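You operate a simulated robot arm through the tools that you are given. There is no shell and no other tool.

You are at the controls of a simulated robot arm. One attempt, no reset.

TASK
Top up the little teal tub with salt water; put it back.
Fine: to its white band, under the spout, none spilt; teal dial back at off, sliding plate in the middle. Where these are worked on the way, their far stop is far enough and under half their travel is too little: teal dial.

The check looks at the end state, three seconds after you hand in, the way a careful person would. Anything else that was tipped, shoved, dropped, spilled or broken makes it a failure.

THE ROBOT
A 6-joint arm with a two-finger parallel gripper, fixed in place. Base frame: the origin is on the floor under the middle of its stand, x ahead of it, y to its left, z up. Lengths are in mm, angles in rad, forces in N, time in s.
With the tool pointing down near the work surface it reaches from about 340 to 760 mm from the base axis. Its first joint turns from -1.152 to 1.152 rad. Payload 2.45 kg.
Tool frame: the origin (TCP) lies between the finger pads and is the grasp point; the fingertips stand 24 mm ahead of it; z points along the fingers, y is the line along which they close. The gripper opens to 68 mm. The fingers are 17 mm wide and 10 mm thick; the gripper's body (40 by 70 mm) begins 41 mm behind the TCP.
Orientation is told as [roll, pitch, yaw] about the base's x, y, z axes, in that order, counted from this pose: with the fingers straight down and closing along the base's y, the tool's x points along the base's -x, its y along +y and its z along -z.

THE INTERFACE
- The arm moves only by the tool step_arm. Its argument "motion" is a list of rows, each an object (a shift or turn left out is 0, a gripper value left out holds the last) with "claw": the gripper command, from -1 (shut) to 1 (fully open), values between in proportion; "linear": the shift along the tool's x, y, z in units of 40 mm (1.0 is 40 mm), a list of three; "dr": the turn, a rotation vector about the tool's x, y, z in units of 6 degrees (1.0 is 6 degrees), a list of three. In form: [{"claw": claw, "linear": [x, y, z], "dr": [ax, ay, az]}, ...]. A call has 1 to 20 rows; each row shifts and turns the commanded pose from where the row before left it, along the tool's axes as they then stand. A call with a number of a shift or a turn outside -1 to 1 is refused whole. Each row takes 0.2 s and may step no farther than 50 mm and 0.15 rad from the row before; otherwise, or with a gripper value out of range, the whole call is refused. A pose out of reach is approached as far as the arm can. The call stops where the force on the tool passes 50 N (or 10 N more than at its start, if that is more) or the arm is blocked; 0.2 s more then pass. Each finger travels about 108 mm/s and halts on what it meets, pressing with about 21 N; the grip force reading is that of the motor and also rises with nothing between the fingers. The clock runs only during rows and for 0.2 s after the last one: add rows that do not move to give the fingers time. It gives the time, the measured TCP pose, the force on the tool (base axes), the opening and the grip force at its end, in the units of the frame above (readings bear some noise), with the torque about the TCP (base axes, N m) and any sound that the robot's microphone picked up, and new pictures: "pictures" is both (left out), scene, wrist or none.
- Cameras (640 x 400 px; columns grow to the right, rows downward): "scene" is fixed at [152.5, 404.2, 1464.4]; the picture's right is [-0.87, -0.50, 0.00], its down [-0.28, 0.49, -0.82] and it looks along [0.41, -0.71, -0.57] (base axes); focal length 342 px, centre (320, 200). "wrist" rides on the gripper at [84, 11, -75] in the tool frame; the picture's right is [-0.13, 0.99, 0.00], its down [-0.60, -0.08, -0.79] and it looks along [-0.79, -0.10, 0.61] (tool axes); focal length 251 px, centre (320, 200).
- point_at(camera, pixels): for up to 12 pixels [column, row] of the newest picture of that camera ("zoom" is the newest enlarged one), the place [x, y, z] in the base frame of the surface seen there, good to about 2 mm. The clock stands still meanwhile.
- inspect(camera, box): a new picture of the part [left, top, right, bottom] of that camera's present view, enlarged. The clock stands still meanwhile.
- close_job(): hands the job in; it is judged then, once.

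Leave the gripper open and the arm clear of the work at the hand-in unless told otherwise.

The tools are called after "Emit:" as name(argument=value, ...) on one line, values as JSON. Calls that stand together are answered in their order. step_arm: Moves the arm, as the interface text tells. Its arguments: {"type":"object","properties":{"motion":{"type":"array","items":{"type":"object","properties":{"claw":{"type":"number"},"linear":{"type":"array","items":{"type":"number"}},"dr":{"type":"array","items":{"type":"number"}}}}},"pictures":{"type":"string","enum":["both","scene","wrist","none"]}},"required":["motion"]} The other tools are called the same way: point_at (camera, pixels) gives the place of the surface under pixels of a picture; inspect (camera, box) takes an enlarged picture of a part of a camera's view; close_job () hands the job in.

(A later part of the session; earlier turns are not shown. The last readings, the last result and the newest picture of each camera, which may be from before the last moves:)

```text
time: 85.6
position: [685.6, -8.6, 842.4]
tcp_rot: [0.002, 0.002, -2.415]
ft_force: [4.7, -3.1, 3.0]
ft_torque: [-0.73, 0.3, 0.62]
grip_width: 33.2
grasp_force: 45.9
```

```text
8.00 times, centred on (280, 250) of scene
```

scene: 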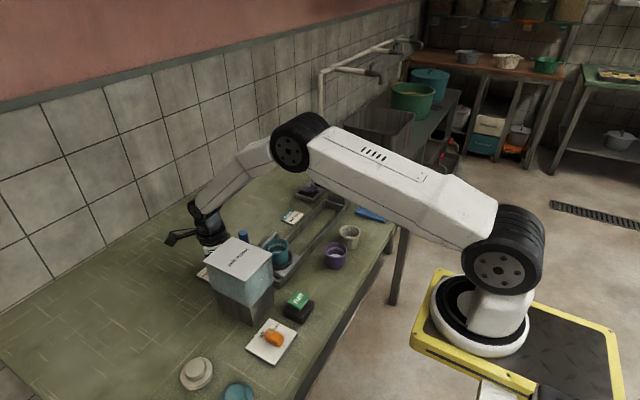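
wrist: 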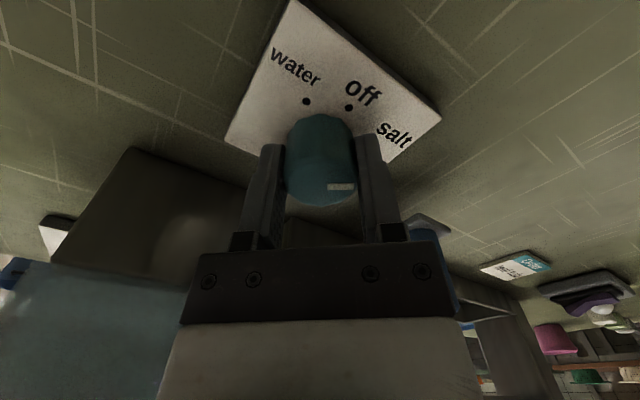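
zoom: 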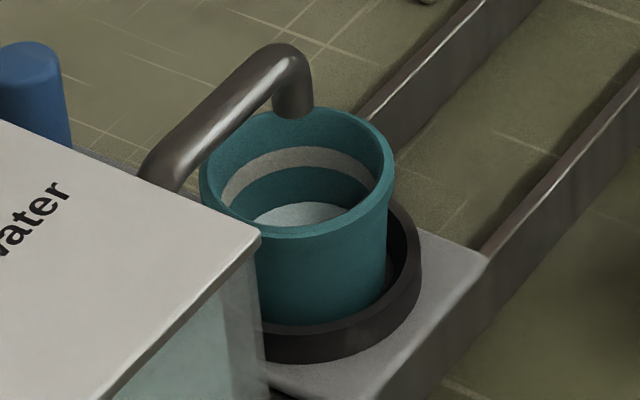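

The torque of 0.62 N m confirms the stop. I'll ease off slightly, release, rise, and check that the dial stays at salt.

Emit:
step_arm(motion=[{"claw": -1, "dr": [0, 0, -0.2]}, {"claw": 0.6}, {"claw": 0.6}, {"claw": 0.6}, {"linear": [0, 0, -0.3]}, {"linear": [0, 0, -0.8]}, {"linear": [0, 0, -0.9]}, {"linear": [0, 0, -0.9]}, {"linear": [0, 0, -0.9]}, {"linear": [0, 0, -0.9]}, {"linear": [0, 0, 0]}], pictures="both")

Emit:
inspect(camera="scene", box=[255, 225, 305, 275])

Emit:
inspect(camera="wrist", box=[240, 0, 420, 110])

```text
time: 88.0
position: [685.7, -10.5, 1030.5]
tcp_rot: [-0.002, 0.0, -2.391]
ft_force: [-0.2, 0.3, 0.5]
ft_torque: [-0.01, 0.0, 0.0]
grip_width: 54.2
grasp_force: 0.1
```

scene: 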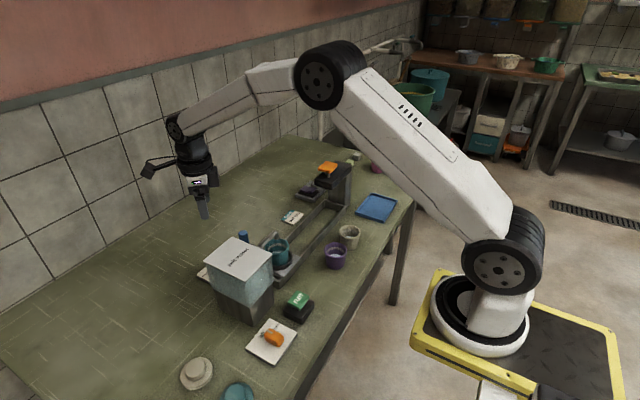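
wrist: 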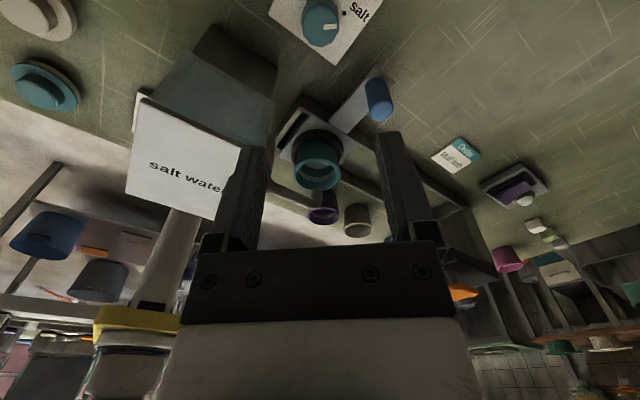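

```text
8.00 times, centred on (280, 250) of scene
```

zoom: 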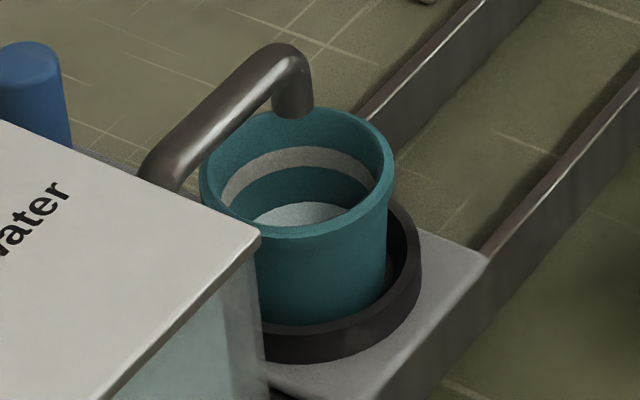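

```text
3.56 times, centred on (330, 55) of wrist
```

zoom: 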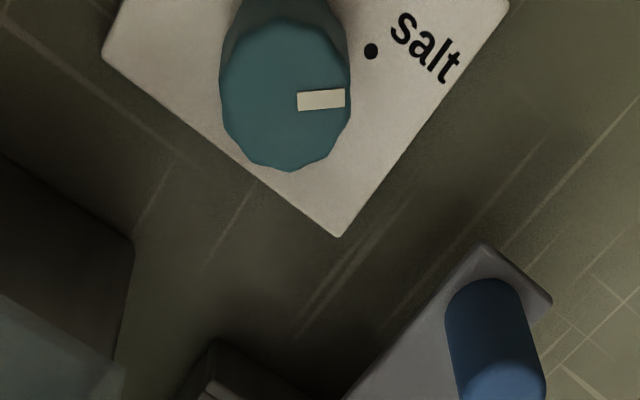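

The dial stays at the salt stop and nothing flows. I'll turn the tool back to yaw 0 and cross over to the "run" button.

Emit:
step_arm(motion=[{"claw": -1, "dr": [0, 0, -1]}, {"dr": [0, 0, -1]}, {"dr": [0, 0, -1]}, {"dr": [0, 0, -1]}, {"dr": [0, 0, -1]}, {"dr": [0, 0, -1]}, {"dr": [0, 0, -1]}, {"dr": [0, 0, -1]}, {"dr": [0, 0, -1]}, {"dr": [0, 0, -1]}, {"dr": [0, 0, -1]}, {"dr": [0, 0, -1]}, {"dr": [0, 0, -1]}, {"dr": [0, 0, -1]}, {"dr": [0, 0, -1]}, {"dr": [0, 0, -1]}, {"dr": [0, 0, -1]}, {"dr": [0, 0, -1]}, {"dr": [0, 0, -1]}, {"dr": [0, 0, -1]}], pictures="none")

Emit:
step_arm(motion=[{"claw": -1, "dr": [0, 0, -1]}, {"dr": [0, 0, -1]}, {"dr": [0, 0, -0.83]}, {"linear": [0.915, -0.004, 0]}, {"linear": [0.915, -0.004, 0]}, {"linear": [0.915, -0.004, 0]}, {"linear": [0.915, -0.004, 0]}, {"linear": [0.915, -0.004, 0]}, {"linear": [0.915, -0.004, 0]}, {"linear": [0.915, -0.004, 0]}, {"linear": [0, 0, 0]}], pictures="scene")

Emit:
inspect(camera="scene", box=[255, 225, 305, 275])

```text
time: 92.2
position: [684.8, -8.9, 1029.7]
tcp_rot: [0.001, -0.001, -0.293]
ft_force: [0.4, 0.2, -0.2]
ft_torque: [0.05, -0.03, -0.02]
grip_width: 0.0
grasp_force: 21.1
```

```text
time: 94.6
position: [428.5, -10.1, 1029.9]
tcp_rot: [0.001, -0.001, 0.002]
ft_force: [0.1, -0.7, -0.8]
ft_torque: [0.0, 0.01, -0.01]
grip_width: 0.2
grasp_force: 20.7
```

scene: 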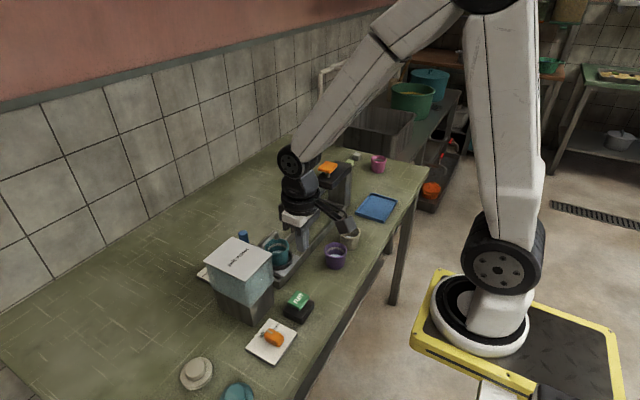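

```text
8.00 times, centred on (280, 250) of scene
```

zoom: 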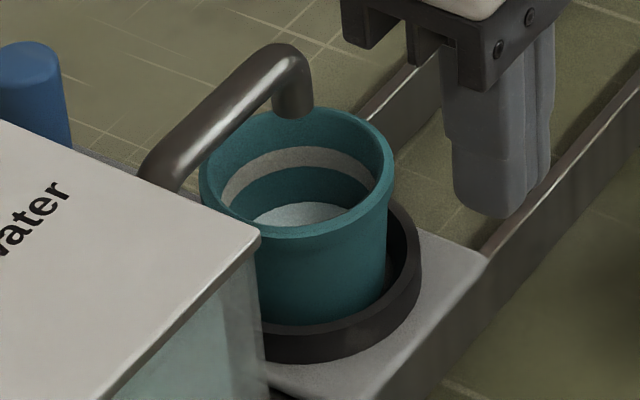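

I'm over the button with the dial at salt. I'll lower, tilt as before, and stop just above the click depth.

Emit:
step_arm(motion=[{"claw": -1, "linear": [0, 0, 0.8]}, {"linear": [0, 0, 0.8]}, {"linear": [0, 0, 0.8]}, {"linear": [0, 0, 0.7]}, {"dr": [0, -1, 0]}, {"dr": [0, -1, 0]}, {"dr": [0, -1, 0]}, {"linear": [0.108, 0, 0.333]}, {"linear": [0.108, 0, 0.333]}, {"linear": [0.02, 0, 0.0618]}, {"linear": [0, 0, 0]}], pictures="scene")

Emit:
inspect(camera="scene", box=[255, 225, 325, 325])

```text
time: 97.0
position: [428.1, -10.5, 875.4]
tcp_rot: [0.0, -0.313, 0.001]
ft_force: [0.6, -0.5, -0.6]
ft_torque: [0.0, 0.02, -0.01]
grip_width: 0.0
grasp_force: 20.5
```

scene: 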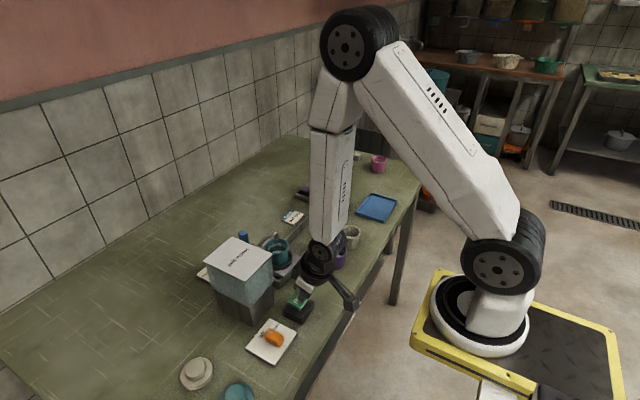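

```text
4.00 times, centred on (290, 275) of scene
```

zoom: 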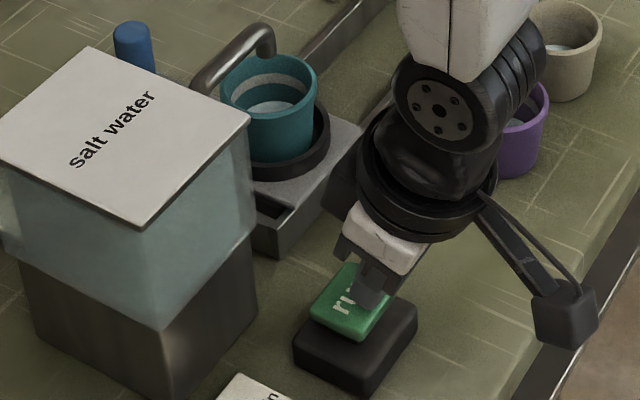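

The tips are resting at the cap. Now a short test press: down 11 mm to the click and straight back up, then look at the spout.

Emit:
step_arm(motion=[{"claw": -1, "linear": [0.0425, 0, 0.1308]}, {"linear": [0.0425, 0, 0.1308]}, {"linear": [-0.0541, 0, -0.1664]}], pictures="scene")

Emit:
inspect(camera="scene", box=[255, 225, 305, 275])

```text
time: 97.8
position: [429.2, -10.3, 870.9]
tcp_rot: [0.0, -0.318, -0.001]
ft_force: [0.6, 0.0, 0.7]
ft_torque: [0.02, -0.01, -0.04]
grip_width: 0.0
grasp_force: 21.3
heard: click
```

scene: 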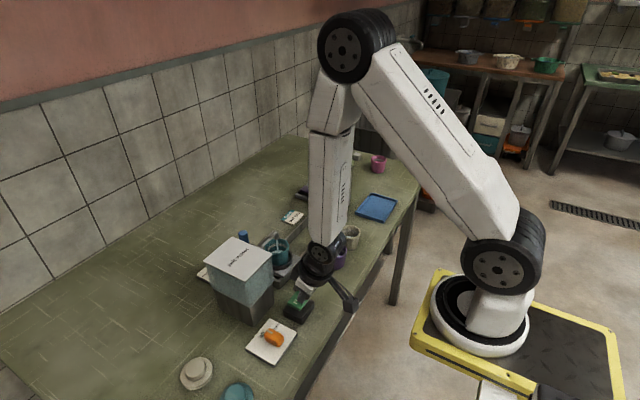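

```text
8.00 times, centred on (280, 250) of scene
```

zoom: 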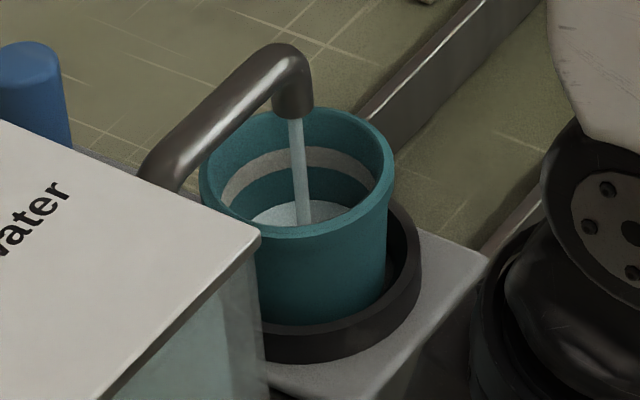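

The press started a stream into the tub, so "run" drives it. The clock is stopped; I'll lift the tips fully off the button for one row and see whether the flow stops by itself.

Emit:
step_arm(motion=[{"claw": -1, "linear": [-0.0774, 0, -0.238]}], pictures="scene")

Emit:
inspect(camera="scene", box=[255, 225, 305, 275])

```text
time: 98.2
position: [429.0, -11.1, 881.7]
tcp_rot: [-0.001, -0.313, -0.001]
ft_force: [-0.4, -0.3, -0.7]
ft_torque: [-0.02, 0.0, 0.01]
grip_width: 0.0
grasp_force: 20.6
```

scene: 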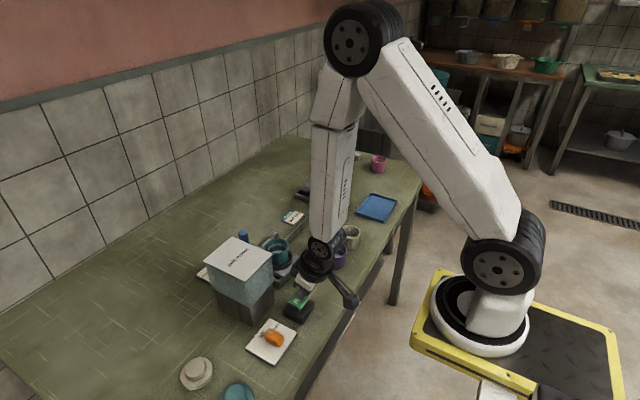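

```text
8.00 times, centred on (280, 250) of scene
```

zoom: 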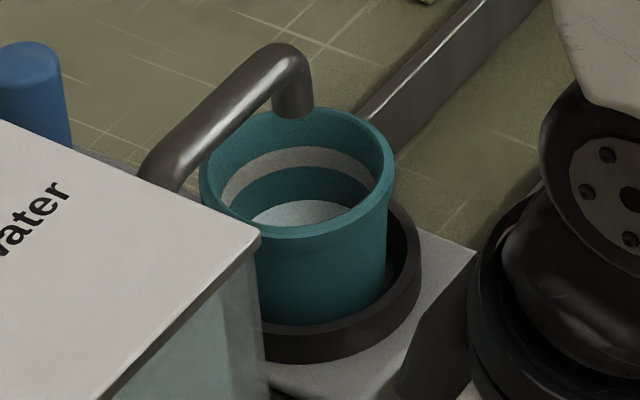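

The stream stopped as the button was released: it is hold-to-run, so I have full control. I'll measure the level now.

Emit:
point_at(camera="zoom", pixels=[[290, 212], [300, 212], [310, 212], [280, 215], [320, 210], [300, 202], [300, 197], [300, 175], [300, 165], [300, 155], [300, 148], [300, 143]])

```text
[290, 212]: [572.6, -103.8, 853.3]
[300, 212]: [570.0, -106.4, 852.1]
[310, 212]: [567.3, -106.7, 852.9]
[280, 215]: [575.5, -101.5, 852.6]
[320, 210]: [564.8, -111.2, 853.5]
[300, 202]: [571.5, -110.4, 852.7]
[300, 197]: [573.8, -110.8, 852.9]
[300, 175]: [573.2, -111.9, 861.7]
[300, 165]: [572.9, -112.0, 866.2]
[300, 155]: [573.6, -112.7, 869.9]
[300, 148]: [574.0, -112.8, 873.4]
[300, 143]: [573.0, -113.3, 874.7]
```

The level is about z 852.8; the band spans z ≈866–873.5, so my target is about 870. I'll press again and hold for a short time, then measure the rate.

Emit:
step_arm(motion=[{"claw": -1, "linear": [0.054, 0, 0.1664]}, {"linear": [0.054, 0, 0.1664]}, {"linear": [0.027, 0, 0.0832]}, {"linear": [0, 0, 0]}, {"linear": [0, 0, 0]}, {"linear": [0, 0, 0]}], pictures="scene")

Emit:
inspect(camera="scene", box=[255, 225, 305, 275])

```text
time: 99.6
position: [428.5, -10.0, 864.1]
tcp_rot: [0.0, -0.315, -0.001]
ft_force: [0.1, -1.2, 1.8]
ft_torque: [0.01, -0.01, -0.04]
grip_width: 0.1
grasp_force: 21.1
heard: click
```

scene: 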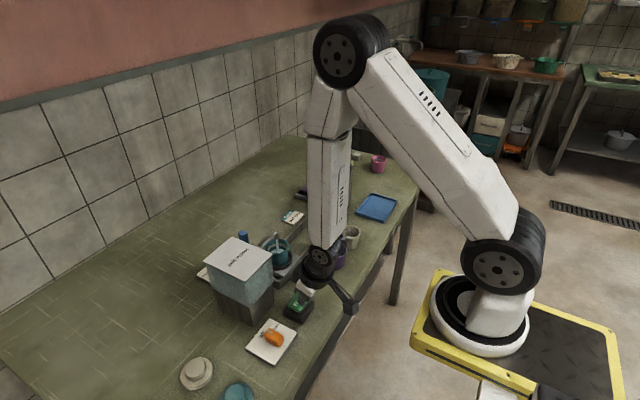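

```text
8.00 times, centred on (280, 250) of scene
```

zoom: 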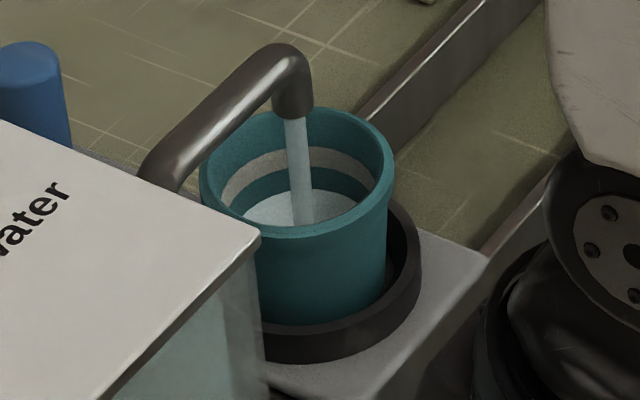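

It's flowing while held. I'll measure the level now.

Emit:
point_at(camera="zoom", pixels=[[270, 205], [280, 208], [330, 200], [340, 205], [265, 198], [325, 192], [275, 192], [335, 196]])

```text
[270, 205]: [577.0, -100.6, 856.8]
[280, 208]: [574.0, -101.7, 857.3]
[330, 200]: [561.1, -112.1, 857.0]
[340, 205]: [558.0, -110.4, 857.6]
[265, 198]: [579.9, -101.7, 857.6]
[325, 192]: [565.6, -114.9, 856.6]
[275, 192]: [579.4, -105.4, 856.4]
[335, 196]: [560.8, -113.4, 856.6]
```

The level is 857.0, a rise of about 4 mm in roughly a second. I'll hold for 1 second more and measure again.

Emit:
step_arm(motion=[{"claw": -1}, {"claw": -1}, {"claw": -1}, {"claw": -1}], pictures="scene")

Emit:
inspect(camera="scene", box=[255, 225, 305, 275])

```text
time: 100.6
position: [429.1, -11.6, 864.6]
tcp_rot: [-0.001, -0.314, 0.001]
ft_force: [1.3, -0.5, 1.2]
ft_torque: [0.0, -0.01, 0.0]
grip_width: 0.1
grasp_force: 21.3
```

scene: 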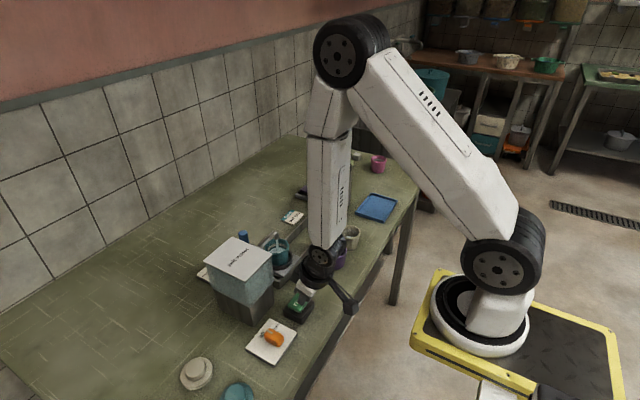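

```text
8.00 times, centred on (280, 250) of scene
```

zoom: 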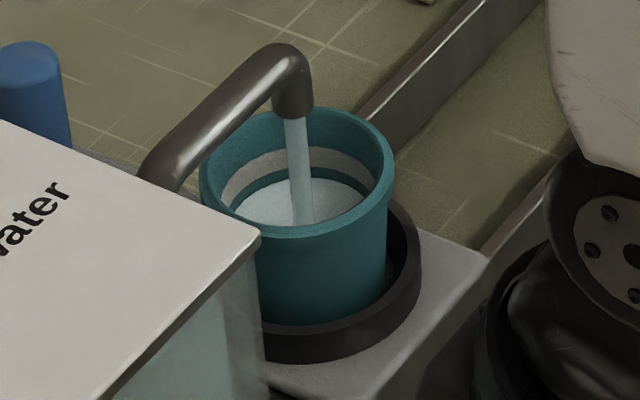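

Emit:
point_at(camera="zoom", pixels=[[265, 200], [275, 205], [330, 195], [345, 200], [270, 190], [335, 188], [340, 165], [340, 152], [345, 175], [250, 180]])

```text
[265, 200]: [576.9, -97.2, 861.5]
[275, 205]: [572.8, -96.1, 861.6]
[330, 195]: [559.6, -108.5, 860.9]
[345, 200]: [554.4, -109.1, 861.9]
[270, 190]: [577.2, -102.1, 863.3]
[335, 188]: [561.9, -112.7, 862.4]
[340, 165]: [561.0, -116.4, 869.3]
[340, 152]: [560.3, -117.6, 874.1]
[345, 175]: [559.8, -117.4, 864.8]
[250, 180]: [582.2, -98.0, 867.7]
```

The level is 861.9, rising about 4.9 mm/s. I need about 8 mm more. I'll hold 6 rows (1.2 s) and release within the same call, aiming for about 869.

Emit:
step_arm(motion=[{"claw": -1}, {"claw": -1}, {"claw": -1}, {"claw": -1}, {"claw": -1}, {"claw": -1}, {"linear": [-0.108, 0, -0.333]}, {"linear": [0, 0, 0]}], pictures="scene")

Emit:
inspect(camera="scene", box=[255, 225, 305, 275])

```text
time: 102.4
position: [429.2, -10.0, 877.6]
tcp_rot: [-0.001, -0.315, 0.0]
ft_force: [0.2, 0.0, 0.4]
ft_torque: [-0.01, 0.02, -0.02]
grip_width: 0.0
grasp_force: 21.3
```

scene: 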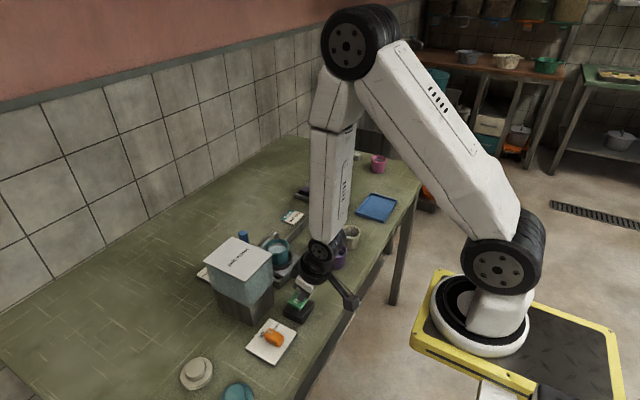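

```text
8.00 times, centred on (280, 250) of scene
```

zoom: 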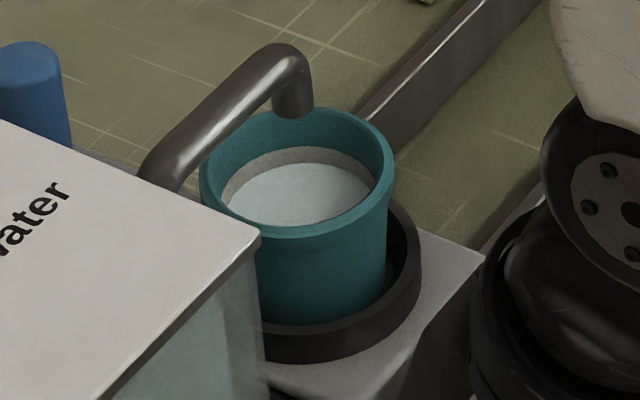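

The stream has stopped and the water is now inside the band, with its lower part covered. I'll measure the level precisely.

Emit:
point_at(camera="zoom", pixels=[[270, 195], [290, 200], [310, 190], [330, 195], [345, 190], [260, 190], [300, 175], [300, 180], [300, 157], [300, 150], [300, 147], [320, 151]])

Emit:
inspect(camera="scene", box=[265, 235, 300, 260])

```text
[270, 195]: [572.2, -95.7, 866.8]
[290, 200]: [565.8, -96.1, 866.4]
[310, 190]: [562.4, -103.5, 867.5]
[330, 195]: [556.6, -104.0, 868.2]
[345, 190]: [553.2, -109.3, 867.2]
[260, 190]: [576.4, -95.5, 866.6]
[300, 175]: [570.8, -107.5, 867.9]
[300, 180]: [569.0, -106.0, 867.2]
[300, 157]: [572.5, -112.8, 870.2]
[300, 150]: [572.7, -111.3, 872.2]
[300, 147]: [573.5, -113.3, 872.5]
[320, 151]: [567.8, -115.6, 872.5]
```

```text
16.00 times, centred on (282, 248) of scene
```

zoom: 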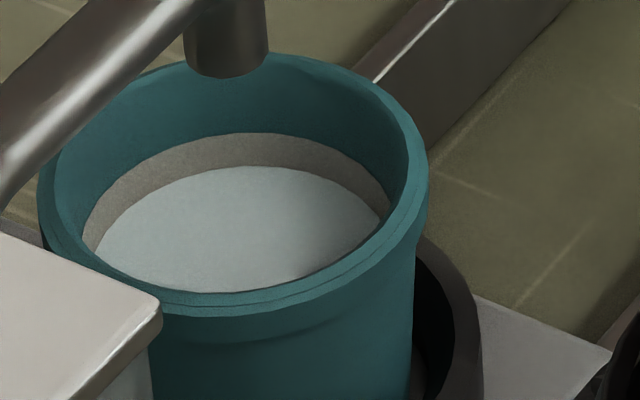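

The level is about 867.5, just inside the lower quarter of the band. A short tap should raise it about 2 mm to the middle of the band.

Emit:
step_arm(motion=[{"claw": -1, "linear": [0.0502, 0, 0.1545]}, {"linear": [0.0502, 0, 0.1545]}, {"linear": [0, 0, 0]}, {"linear": [-0.1, 0, -0.309]}, {"linear": [0, 0, 0]}], pictures="scene")

Emit:
inspect(camera="scene", box=[265, 235, 300, 260])

```text
time: 103.6
position: [427.7, -11.6, 876.7]
tcp_rot: [-0.002, -0.315, -0.001]
ft_force: [-0.1, 0.4, -0.4]
ft_torque: [0.01, 0.01, 0.03]
grip_width: 0.0
grasp_force: 20.9
heard: click
```

scene: 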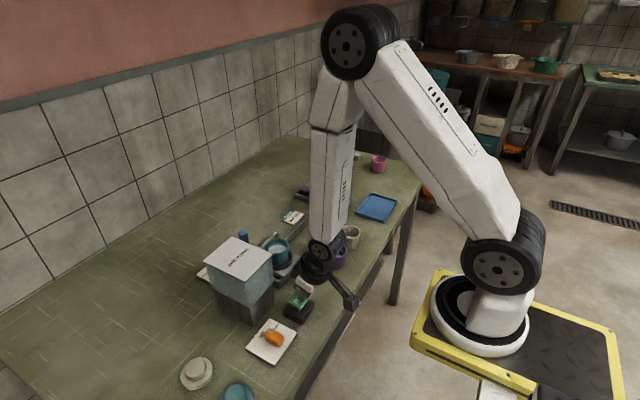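

```text
16.00 times, centred on (282, 248) of scene
```

zoom: 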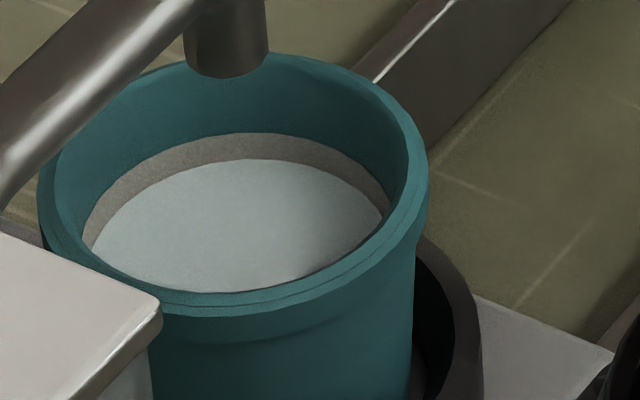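

Emit:
point_at(camera="zoom", pixels=[[180, 200], [220, 220], [260, 200], [300, 210], [330, 205], [240, 180], [200, 240], [280, 240], [250, 140], [250, 155], [300, 150], [250, 135]])

```text
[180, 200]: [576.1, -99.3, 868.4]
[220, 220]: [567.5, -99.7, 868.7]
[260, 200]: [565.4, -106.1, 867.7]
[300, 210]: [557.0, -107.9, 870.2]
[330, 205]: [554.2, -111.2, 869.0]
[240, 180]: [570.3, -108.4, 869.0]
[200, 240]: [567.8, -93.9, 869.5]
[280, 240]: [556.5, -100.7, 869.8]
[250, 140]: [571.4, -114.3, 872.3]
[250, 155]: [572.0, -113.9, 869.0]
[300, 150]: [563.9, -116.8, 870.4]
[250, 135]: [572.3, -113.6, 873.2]
```

The level is now about 869.2 against a band of 866.5–873.5: close to its middle. Filling is done. Now back to the dial: untilt, rise, cross over the tank, and turn to yaw ≈ -138°.

Emit:
step_arm(motion=[{"claw": -1, "linear": [-0.1, 0, -0.309]}, {"dr": [0, 1, 0]}, {"dr": [0, 1, 0]}, {"dr": [0, 1, 0]}, {"linear": [0, 0, -0.85]}, {"linear": [0, 0, -0.85]}, {"linear": [0, 0, -0.85]}, {"linear": [0, 0, -0.95]}, {"linear": [-0.916, 0.003, 0]}, {"linear": [-0.916, 0.003, 0]}, {"linear": [-0.916, 0.003, 0]}, {"linear": [-0.916, 0.003, 0]}, {"linear": [-0.916, 0.003, 0]}, {"linear": [-0.916, 0.003, 0]}, {"linear": [-0.916, 0.003, 0]}, {"linear": [0, 0, 0]}], pictures="scene")

Emit:
step_arm(motion=[{"claw": 0.6, "dr": [0, 0, 1]}, {"dr": [0, 0, 1]}, {"dr": [0, 0, 1]}, {"dr": [0, 0, 1]}, {"dr": [0, 0, 1]}, {"dr": [0, 0, 1]}, {"dr": [0, 0, 1]}, {"dr": [0, 0, 1]}, {"dr": [0, 0, 1]}, {"dr": [0, 0, 1]}, {"dr": [0, 0, 1]}, {"dr": [0, 0, 1]}, {"dr": [0, 0, 1]}, {"dr": [0, 0, 1]}, {"dr": [0, 0, 1]}, {"dr": [0, 0, 1]}, {"dr": [0, 0, 1]}, {"dr": [0, 0, 1]}, {"dr": [0, 0, 1]}, {"dr": [0, 0, 1]}], pictures="none")

Emit:
step_arm(motion=[{"claw": 0.6, "dr": [0, 0, 1]}, {"dr": [0, 0, 1]}, {"dr": [0, 0, 1]}, {"linear": [0, 0, 0]}], pictures="both")

```text
time: 107.0
position: [685.7, -10.4, 1033.8]
tcp_rot: [-0.002, 0.0, -0.001]
ft_force: [-0.2, 0.3, 0.1]
ft_torque: [-0.01, 0.01, 0.04]
grip_width: 0.3
grasp_force: 21.4
```

scene: 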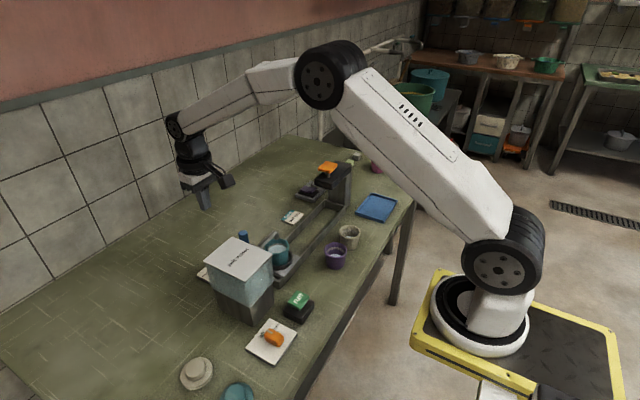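

```text
time: 111.2
position: [684.3, -10.9, 1030.7]
tcp_rot: [0.0, 0.001, -2.096]
ft_force: [0.3, -0.2, 0.7]
ft_torque: [0.02, -0.01, 0.02]
grip_width: 54.7
grasp_force: 0.1
```

```text
time: 112.2
position: [684.3, -9.8, 1030.4]
tcp_rot: [0.0, -0.001, -2.409]
ft_force: [-0.2, 0.6, -0.2]
ft_torque: [0.05, -0.01, -0.01]
grip_width: 54.5
grasp_force: 0.1
```

scene: 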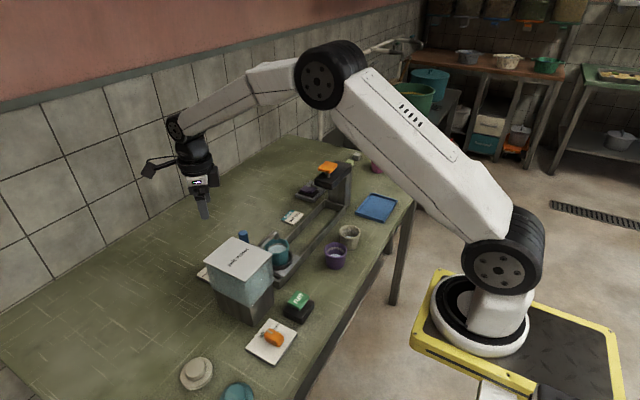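
wrist: 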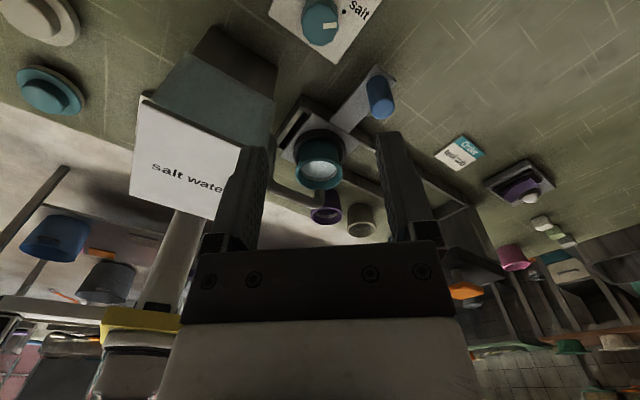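

I'm above the dial (still at salt). I'll lower and close on it.

Emit:
step_arm(motion=[{"claw": 0.6, "linear": [0.013, 0.012, 0.8]}, {"linear": [0, 0, 0.9]}, {"linear": [0, 0, 0.9]}, {"linear": [0, 0, 0.9]}, {"linear": [0, 0, 0.7]}, {"linear": [0, 0, 0.4]}, {"linear": [0, 0, 0.11]}, {"linear": [0, 0, 0]}, {"claw": -1}, {"claw": -1}, {"claw": -1}], pictures="both")

```text
time: 114.6
position: [687.1, -9.0, 843.5]
tcp_rot: [-0.001, 0.0, -2.41]
ft_force: [-4.3, 7.2, 1.2]
ft_torque: [0.15, 0.19, -0.03]
grip_width: 33.0
grasp_force: 44.7
```

scene: 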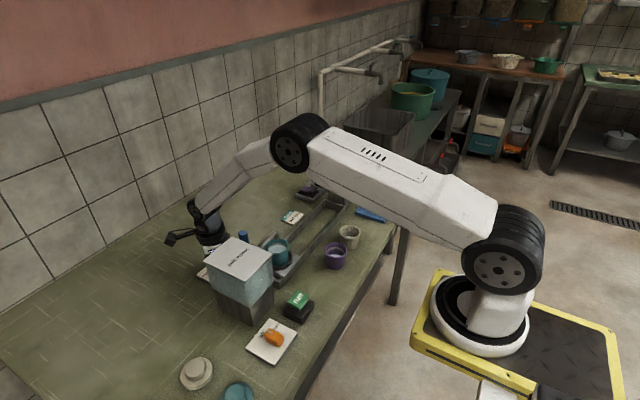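
wrist: 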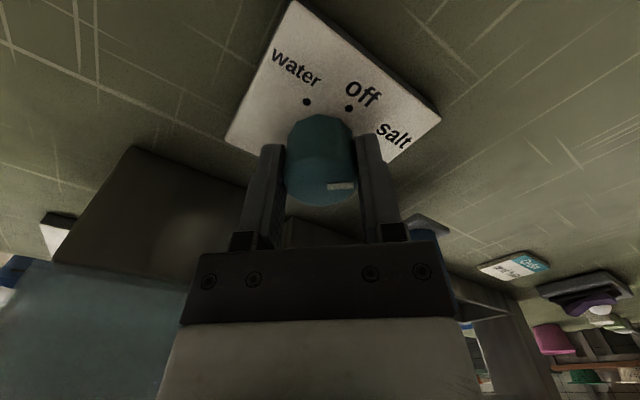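

The dial is gripped again (33.0 mm). I'll turn it back 56° counter-clockwise to "off" and measure the mark.

Emit:
step_arm(motion=[{"claw": -1, "dr": [0, 0, -1]}, {"dr": [0, 0, -1]}, {"dr": [0, 0, -1]}, {"dr": [0, 0, -1]}, {"dr": [0, 0, -1]}, {"dr": [0, 0, -1]}, {"dr": [0, 0, -1]}, {"dr": [0, 0, -1]}, {"dr": [0, 0, -1]}, {"dr": [0, 0, -0.4]}, {"linear": [0, 0, 0]}], pictures="both")

Emit:
inspect(camera="wrist", box=[280, 110, 370, 210])

```text
time: 117.0
position: [685.0, -8.0, 842.9]
tcp_rot: [-0.001, -0.001, -1.421]
ft_force: [-20.3, 21.7, 14.9]
ft_torque: [0.46, 0.42, -0.05]
grip_width: 33.3
grasp_force: 45.1
```

scene: 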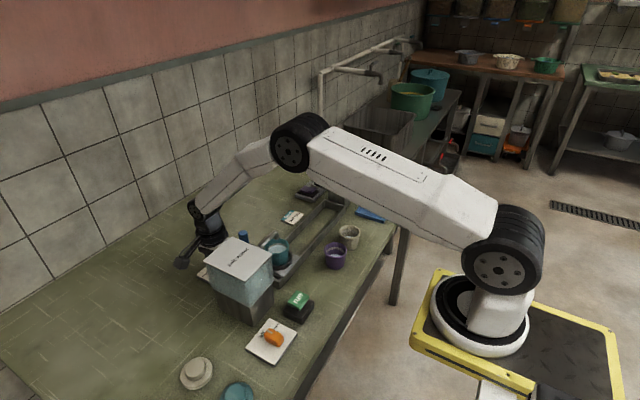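
wrist: 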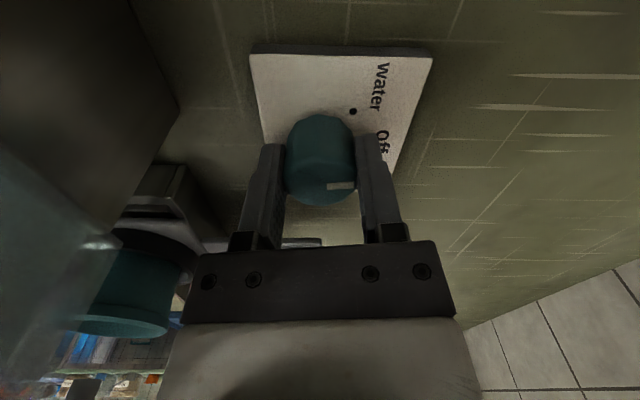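

```text
4.00 times, centred on (325, 160) of wrist
```

zoom: 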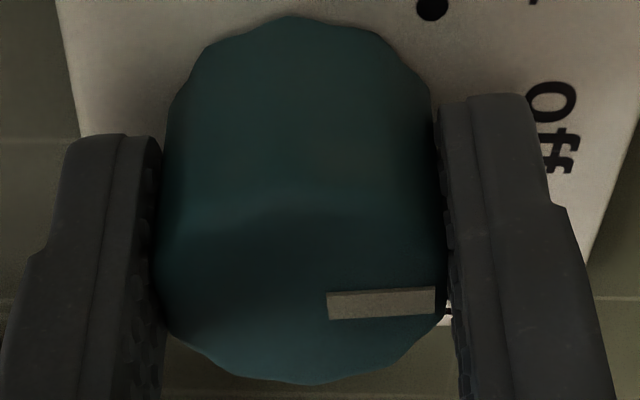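

Emit:
point_at(camera="zoom", pixels=[[332, 293], [332, 305], [332, 317], [430, 289], [430, 300], [430, 311], [345, 304], [415, 301]])

```text
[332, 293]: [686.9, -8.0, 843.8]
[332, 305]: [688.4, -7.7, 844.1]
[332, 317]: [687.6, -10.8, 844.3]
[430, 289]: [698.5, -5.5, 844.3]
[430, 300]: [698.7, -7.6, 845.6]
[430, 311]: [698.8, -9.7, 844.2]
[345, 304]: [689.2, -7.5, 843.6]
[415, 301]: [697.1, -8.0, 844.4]
```

The mark seems 2–4° past "off" toward water. I'll turn back 2.4° clockwise and measure again.

Emit:
step_arm(motion=[{"claw": -1, "dr": [0, 0, 0.4]}, {"linear": [0, 0, 0]}], pictures="wrist")

Emit:
inspect(camera="wrist", box=[280, 110, 370, 210])

```text
time: 117.6
position: [683.2, -8.1, 841.4]
tcp_rot: [-0.003, 0.001, -1.464]
ft_force: [-19.1, 22.8, 10.4]
ft_torque: [0.41, 0.34, -0.01]
grip_width: 32.9
grasp_force: 45.1
```

wrist: 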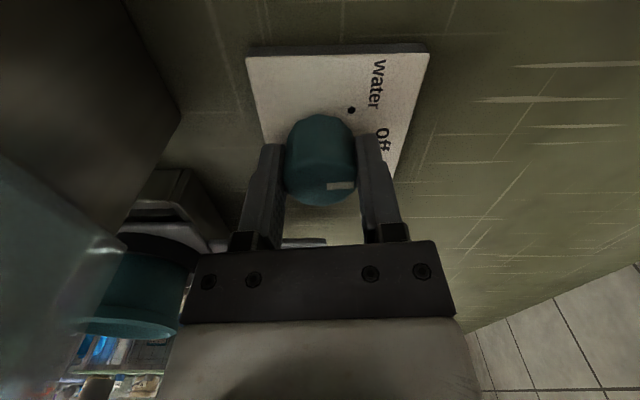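

```text
4.00 times, centred on (325, 160) of wrist
```

zoom: 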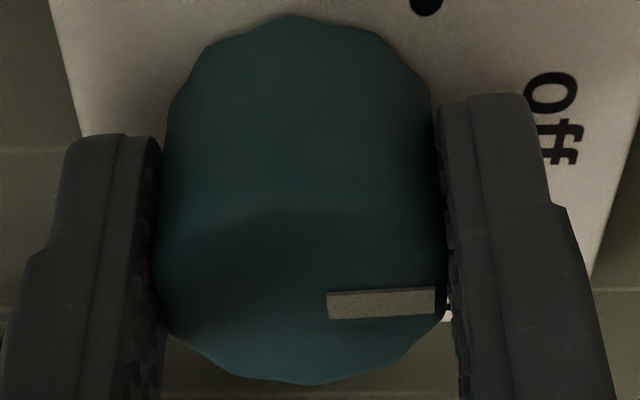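

I'll release the dial, rise and check its mark from above against the "off" dot.

Emit:
step_arm(motion=[{"claw": 0.6}, {"claw": 0.6}, {"claw": 0.6}, {"linear": [0, 0, -0.3]}, {"linear": [0, 0, -0.8]}, {"linear": [0, 0, -0.9]}, {"linear": [0, 0, -0.9]}, {"linear": [0, 0, -0.9]}, {"linear": [0, 0, -0.7]}, {"linear": [0, 0, 0]}], pictures="both")

Emit:
inspect(camera="wrist", box=[280, 0, 380, 70])

```text
time: 119.8
position: [685.5, -11.2, 1025.1]
tcp_rot: [0.0, 0.001, -1.467]
ft_force: [0.6, 0.1, 0.5]
ft_torque: [-0.01, 0.01, 0.0]
grip_width: 54.4
grasp_force: 0.0
```

scene: 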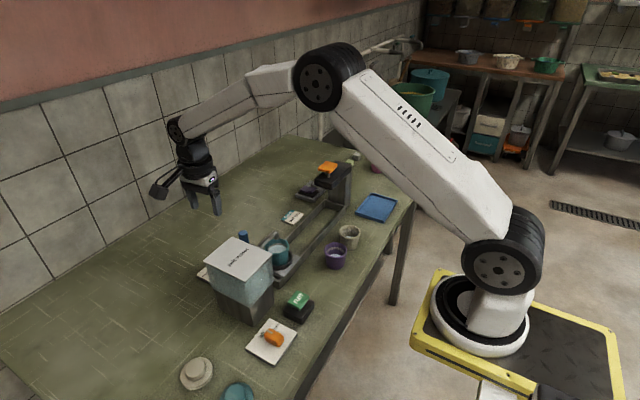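
wrist: 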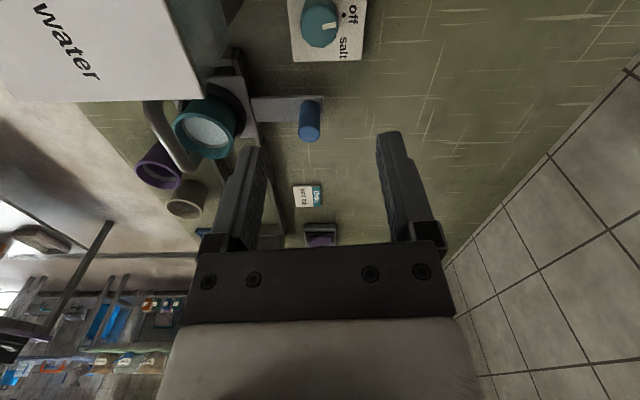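

```text
5.71 times, centred on (330, 35) of wrist
```

zoom: 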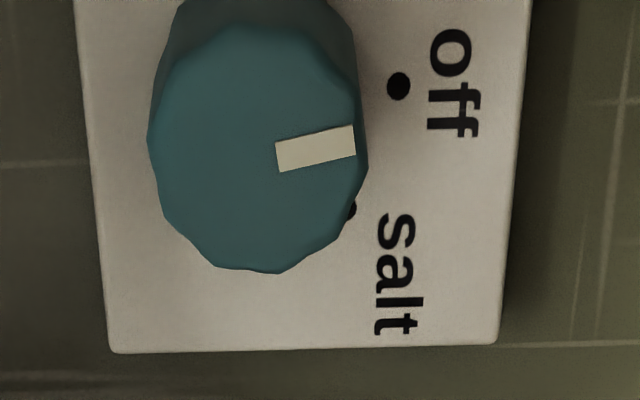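

From above, the mark is about 9–10° past "off" toward "water": the dial slipped as I let go, because the fingers were 2 mm off-centre. I'll re-grip it better centred, at yaw -114°, so that the off dot stays visible beside the finger.

Emit:
step_arm(motion=[{"claw": 0.6, "dr": [0, 0, 1]}, {"dr": [0, 0, 1]}, {"dr": [0, 0, 1]}, {"dr": [0, 0, 1]}, {"dr": [0, 0, 1]}, {"linear": [0.023, -0.029, 0.5]}, {"linear": [0, 0, 0.9]}, {"linear": [0, 0, 0.9]}, {"linear": [0, 0, 0.9]}, {"linear": [0, 0, 0.7]}, {"linear": [0, 0, 0.4]}, {"linear": [0, 0, 0.2]}, {"linear": [0, 0, 0]}], pictures="wrist")

Emit:
inspect(camera="wrist", box=[240, 60, 420, 220])

```text
time: 122.6
position: [686.8, -9.9, 841.3]
tcp_rot: [0.001, 0.001, -1.989]
ft_force: [0.0, 0.2, 0.7]
ft_torque: [0.01, -0.01, 0.01]
grip_width: 54.5
grasp_force: 0.2
```

wrist: 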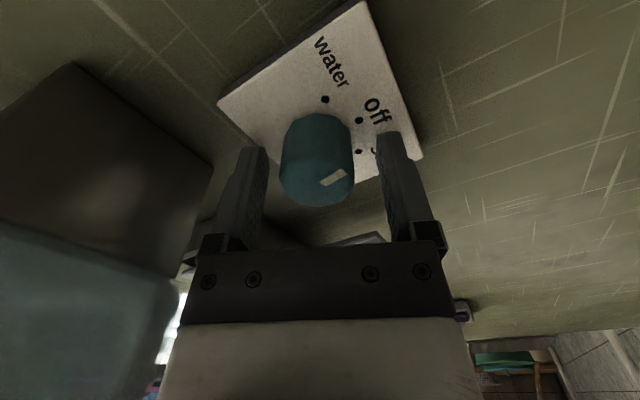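

```text
2.50 times, centred on (330, 140) of wrist
```

zoom: 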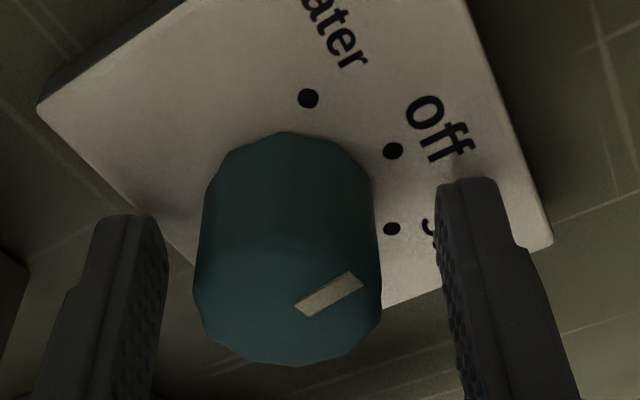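

Now all three dots and the mark are visible. I'll measure their positions.

Emit:
point_at(camera="zoom", pixels=[[393, 150], [392, 228], [308, 98], [305, 306], [320, 298], [340, 288], [355, 280], [220, 290], [370, 265], [290, 355], [285, 240]])

Emit:
inspect(camera="wrist", box=[275, 105, 365, 210])

```text
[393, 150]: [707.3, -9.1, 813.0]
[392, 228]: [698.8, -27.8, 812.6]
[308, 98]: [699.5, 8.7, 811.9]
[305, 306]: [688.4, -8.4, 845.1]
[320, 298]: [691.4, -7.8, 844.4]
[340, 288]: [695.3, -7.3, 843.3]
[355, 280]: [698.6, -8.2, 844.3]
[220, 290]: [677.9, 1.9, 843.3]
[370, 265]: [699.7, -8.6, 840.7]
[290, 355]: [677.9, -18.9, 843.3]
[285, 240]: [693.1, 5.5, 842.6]
```

```text
3.81 times, centred on (320, 158) of wrist
```

zoom: 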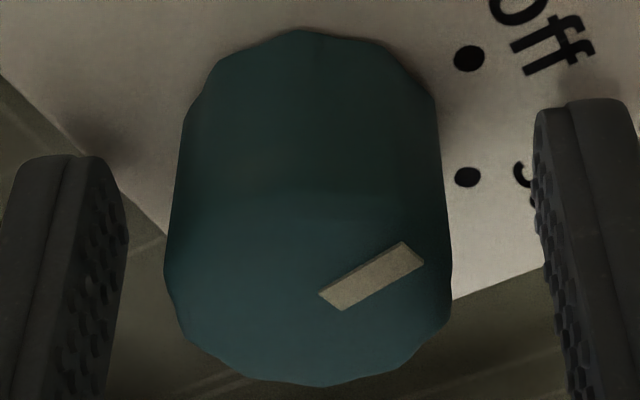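

The dots give the dial's centre as about (683.5, -9.5), and the mark stands about +9° toward water. The finger gaps are uneven (40 vs 85 px), so I'll shift 2.2 mm along the closing axis and close.

Emit:
step_arm(motion=[{"claw": 0.6, "linear": [0, -0.055, 0]}, {"linear": [0, 0, 0]}, {"claw": -1}, {"claw": -1}, {"claw": -1}], pictures="wrist")

Emit:
inspect(camera="wrist", box=[275, 105, 365, 210])

```text
time: 123.8
position: [686.2, -8.9, 842.9]
tcp_rot: [0.003, 0.003, -1.989]
ft_force: [15.4, -5.6, -7.8]
ft_torque: [0.18, -0.62, 0.0]
grip_width: 33.2
grasp_force: 45.4
```

wrist: 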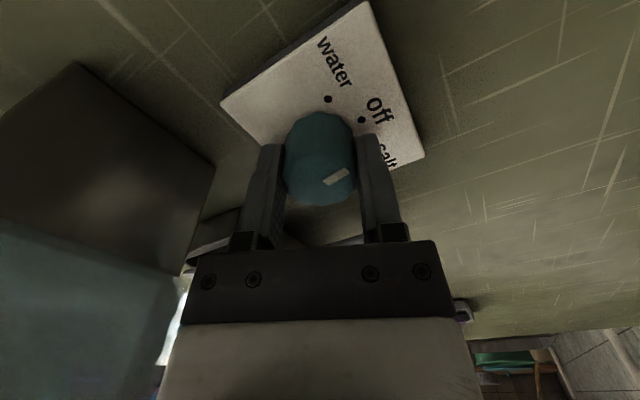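

```text
3.81 times, centred on (320, 158) of wrist
```

zoom: 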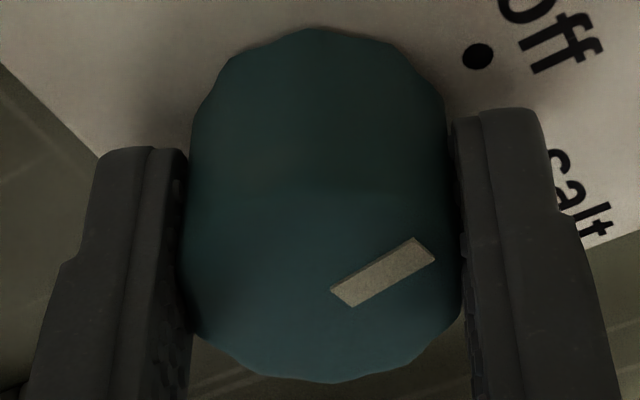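

The 16 N along the closing axis says I over-shifted by about 1.2 mm. I'll take that back, and turn the dial 9° clockwise toward "off".

Emit:
step_arm(motion=[{"claw": -1, "linear": [0, 0.03, 0.01]}, {"dr": [0, 0, 1]}, {"dr": [0, 0, 0.5]}, {"linear": [0, 0, 0]}], pictures="wrist")

Emit:
inspect(camera="wrist", box=[275, 85, 395, 210])

```text
time: 124.8
position: [684.8, -10.1, 842.4]
tcp_rot: [0.001, 0.002, -2.149]
ft_force: [14.9, -7.5, 1.8]
ft_torque: [-0.36, -0.25, -0.02]
grip_width: 33.3
grasp_force: 45.3
```

wrist: 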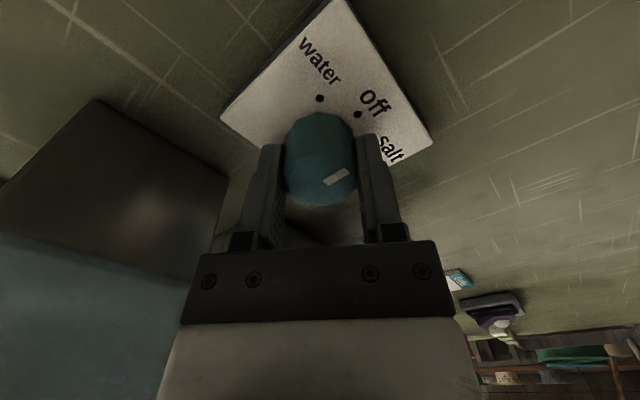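

```text
3.20 times, centred on (335, 148) of wrist
```

zoom: 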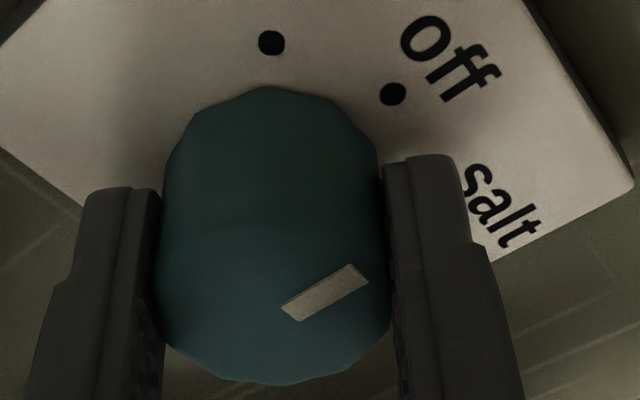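

Emit:
point_at(camera="zoom", pixels=[[295, 311], [305, 305], [325, 292], [345, 280], [355, 275], [393, 94], [271, 42], [180, 280], [380, 300], [270, 380]])

```text
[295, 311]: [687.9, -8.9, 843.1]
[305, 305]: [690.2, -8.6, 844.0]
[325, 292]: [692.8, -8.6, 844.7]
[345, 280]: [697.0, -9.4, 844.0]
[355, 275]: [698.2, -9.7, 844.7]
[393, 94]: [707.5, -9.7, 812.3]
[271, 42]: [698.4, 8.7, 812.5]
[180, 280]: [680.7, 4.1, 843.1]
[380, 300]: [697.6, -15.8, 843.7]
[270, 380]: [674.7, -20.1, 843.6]
```

The mark now runs along y≈-9, straight from the centre toward the off dot: within about 2° of "off". The remaining force is along the closing axis only, so I'll relieve it by 1 mm, release, and check from above.

Emit:
step_arm(motion=[{"claw": -1, "linear": [0, 0.025, 0]}, {"claw": 0.6}, {"claw": 0.6}, {"claw": 0.6}, {"linear": [0, 0, 0]}], pictures="wrist")

Emit:
inspect(camera="wrist", box=[275, 85, 395, 210])

```text
time: 126.0
position: [684.4, -9.1, 840.4]
tcp_rot: [0.001, 0.0, -2.148]
ft_force: [-0.2, 0.3, -0.5]
ft_torque: [-0.02, -0.04, 0.01]
grip_width: 54.2
grasp_force: 0.1
```

wrist: 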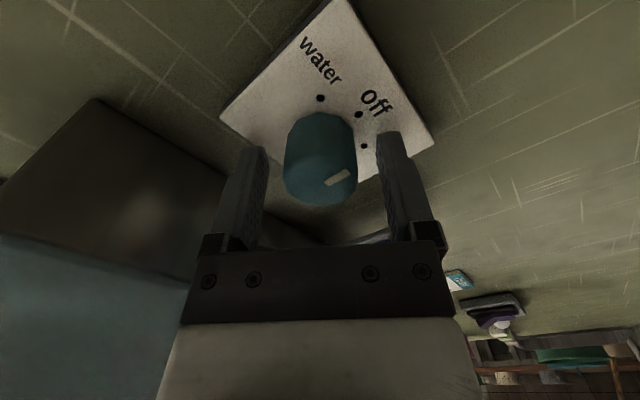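

```text
3.20 times, centred on (335, 148) of wrist
```

zoom: 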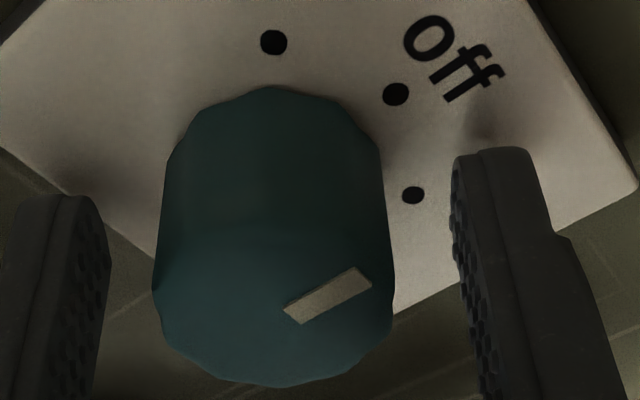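

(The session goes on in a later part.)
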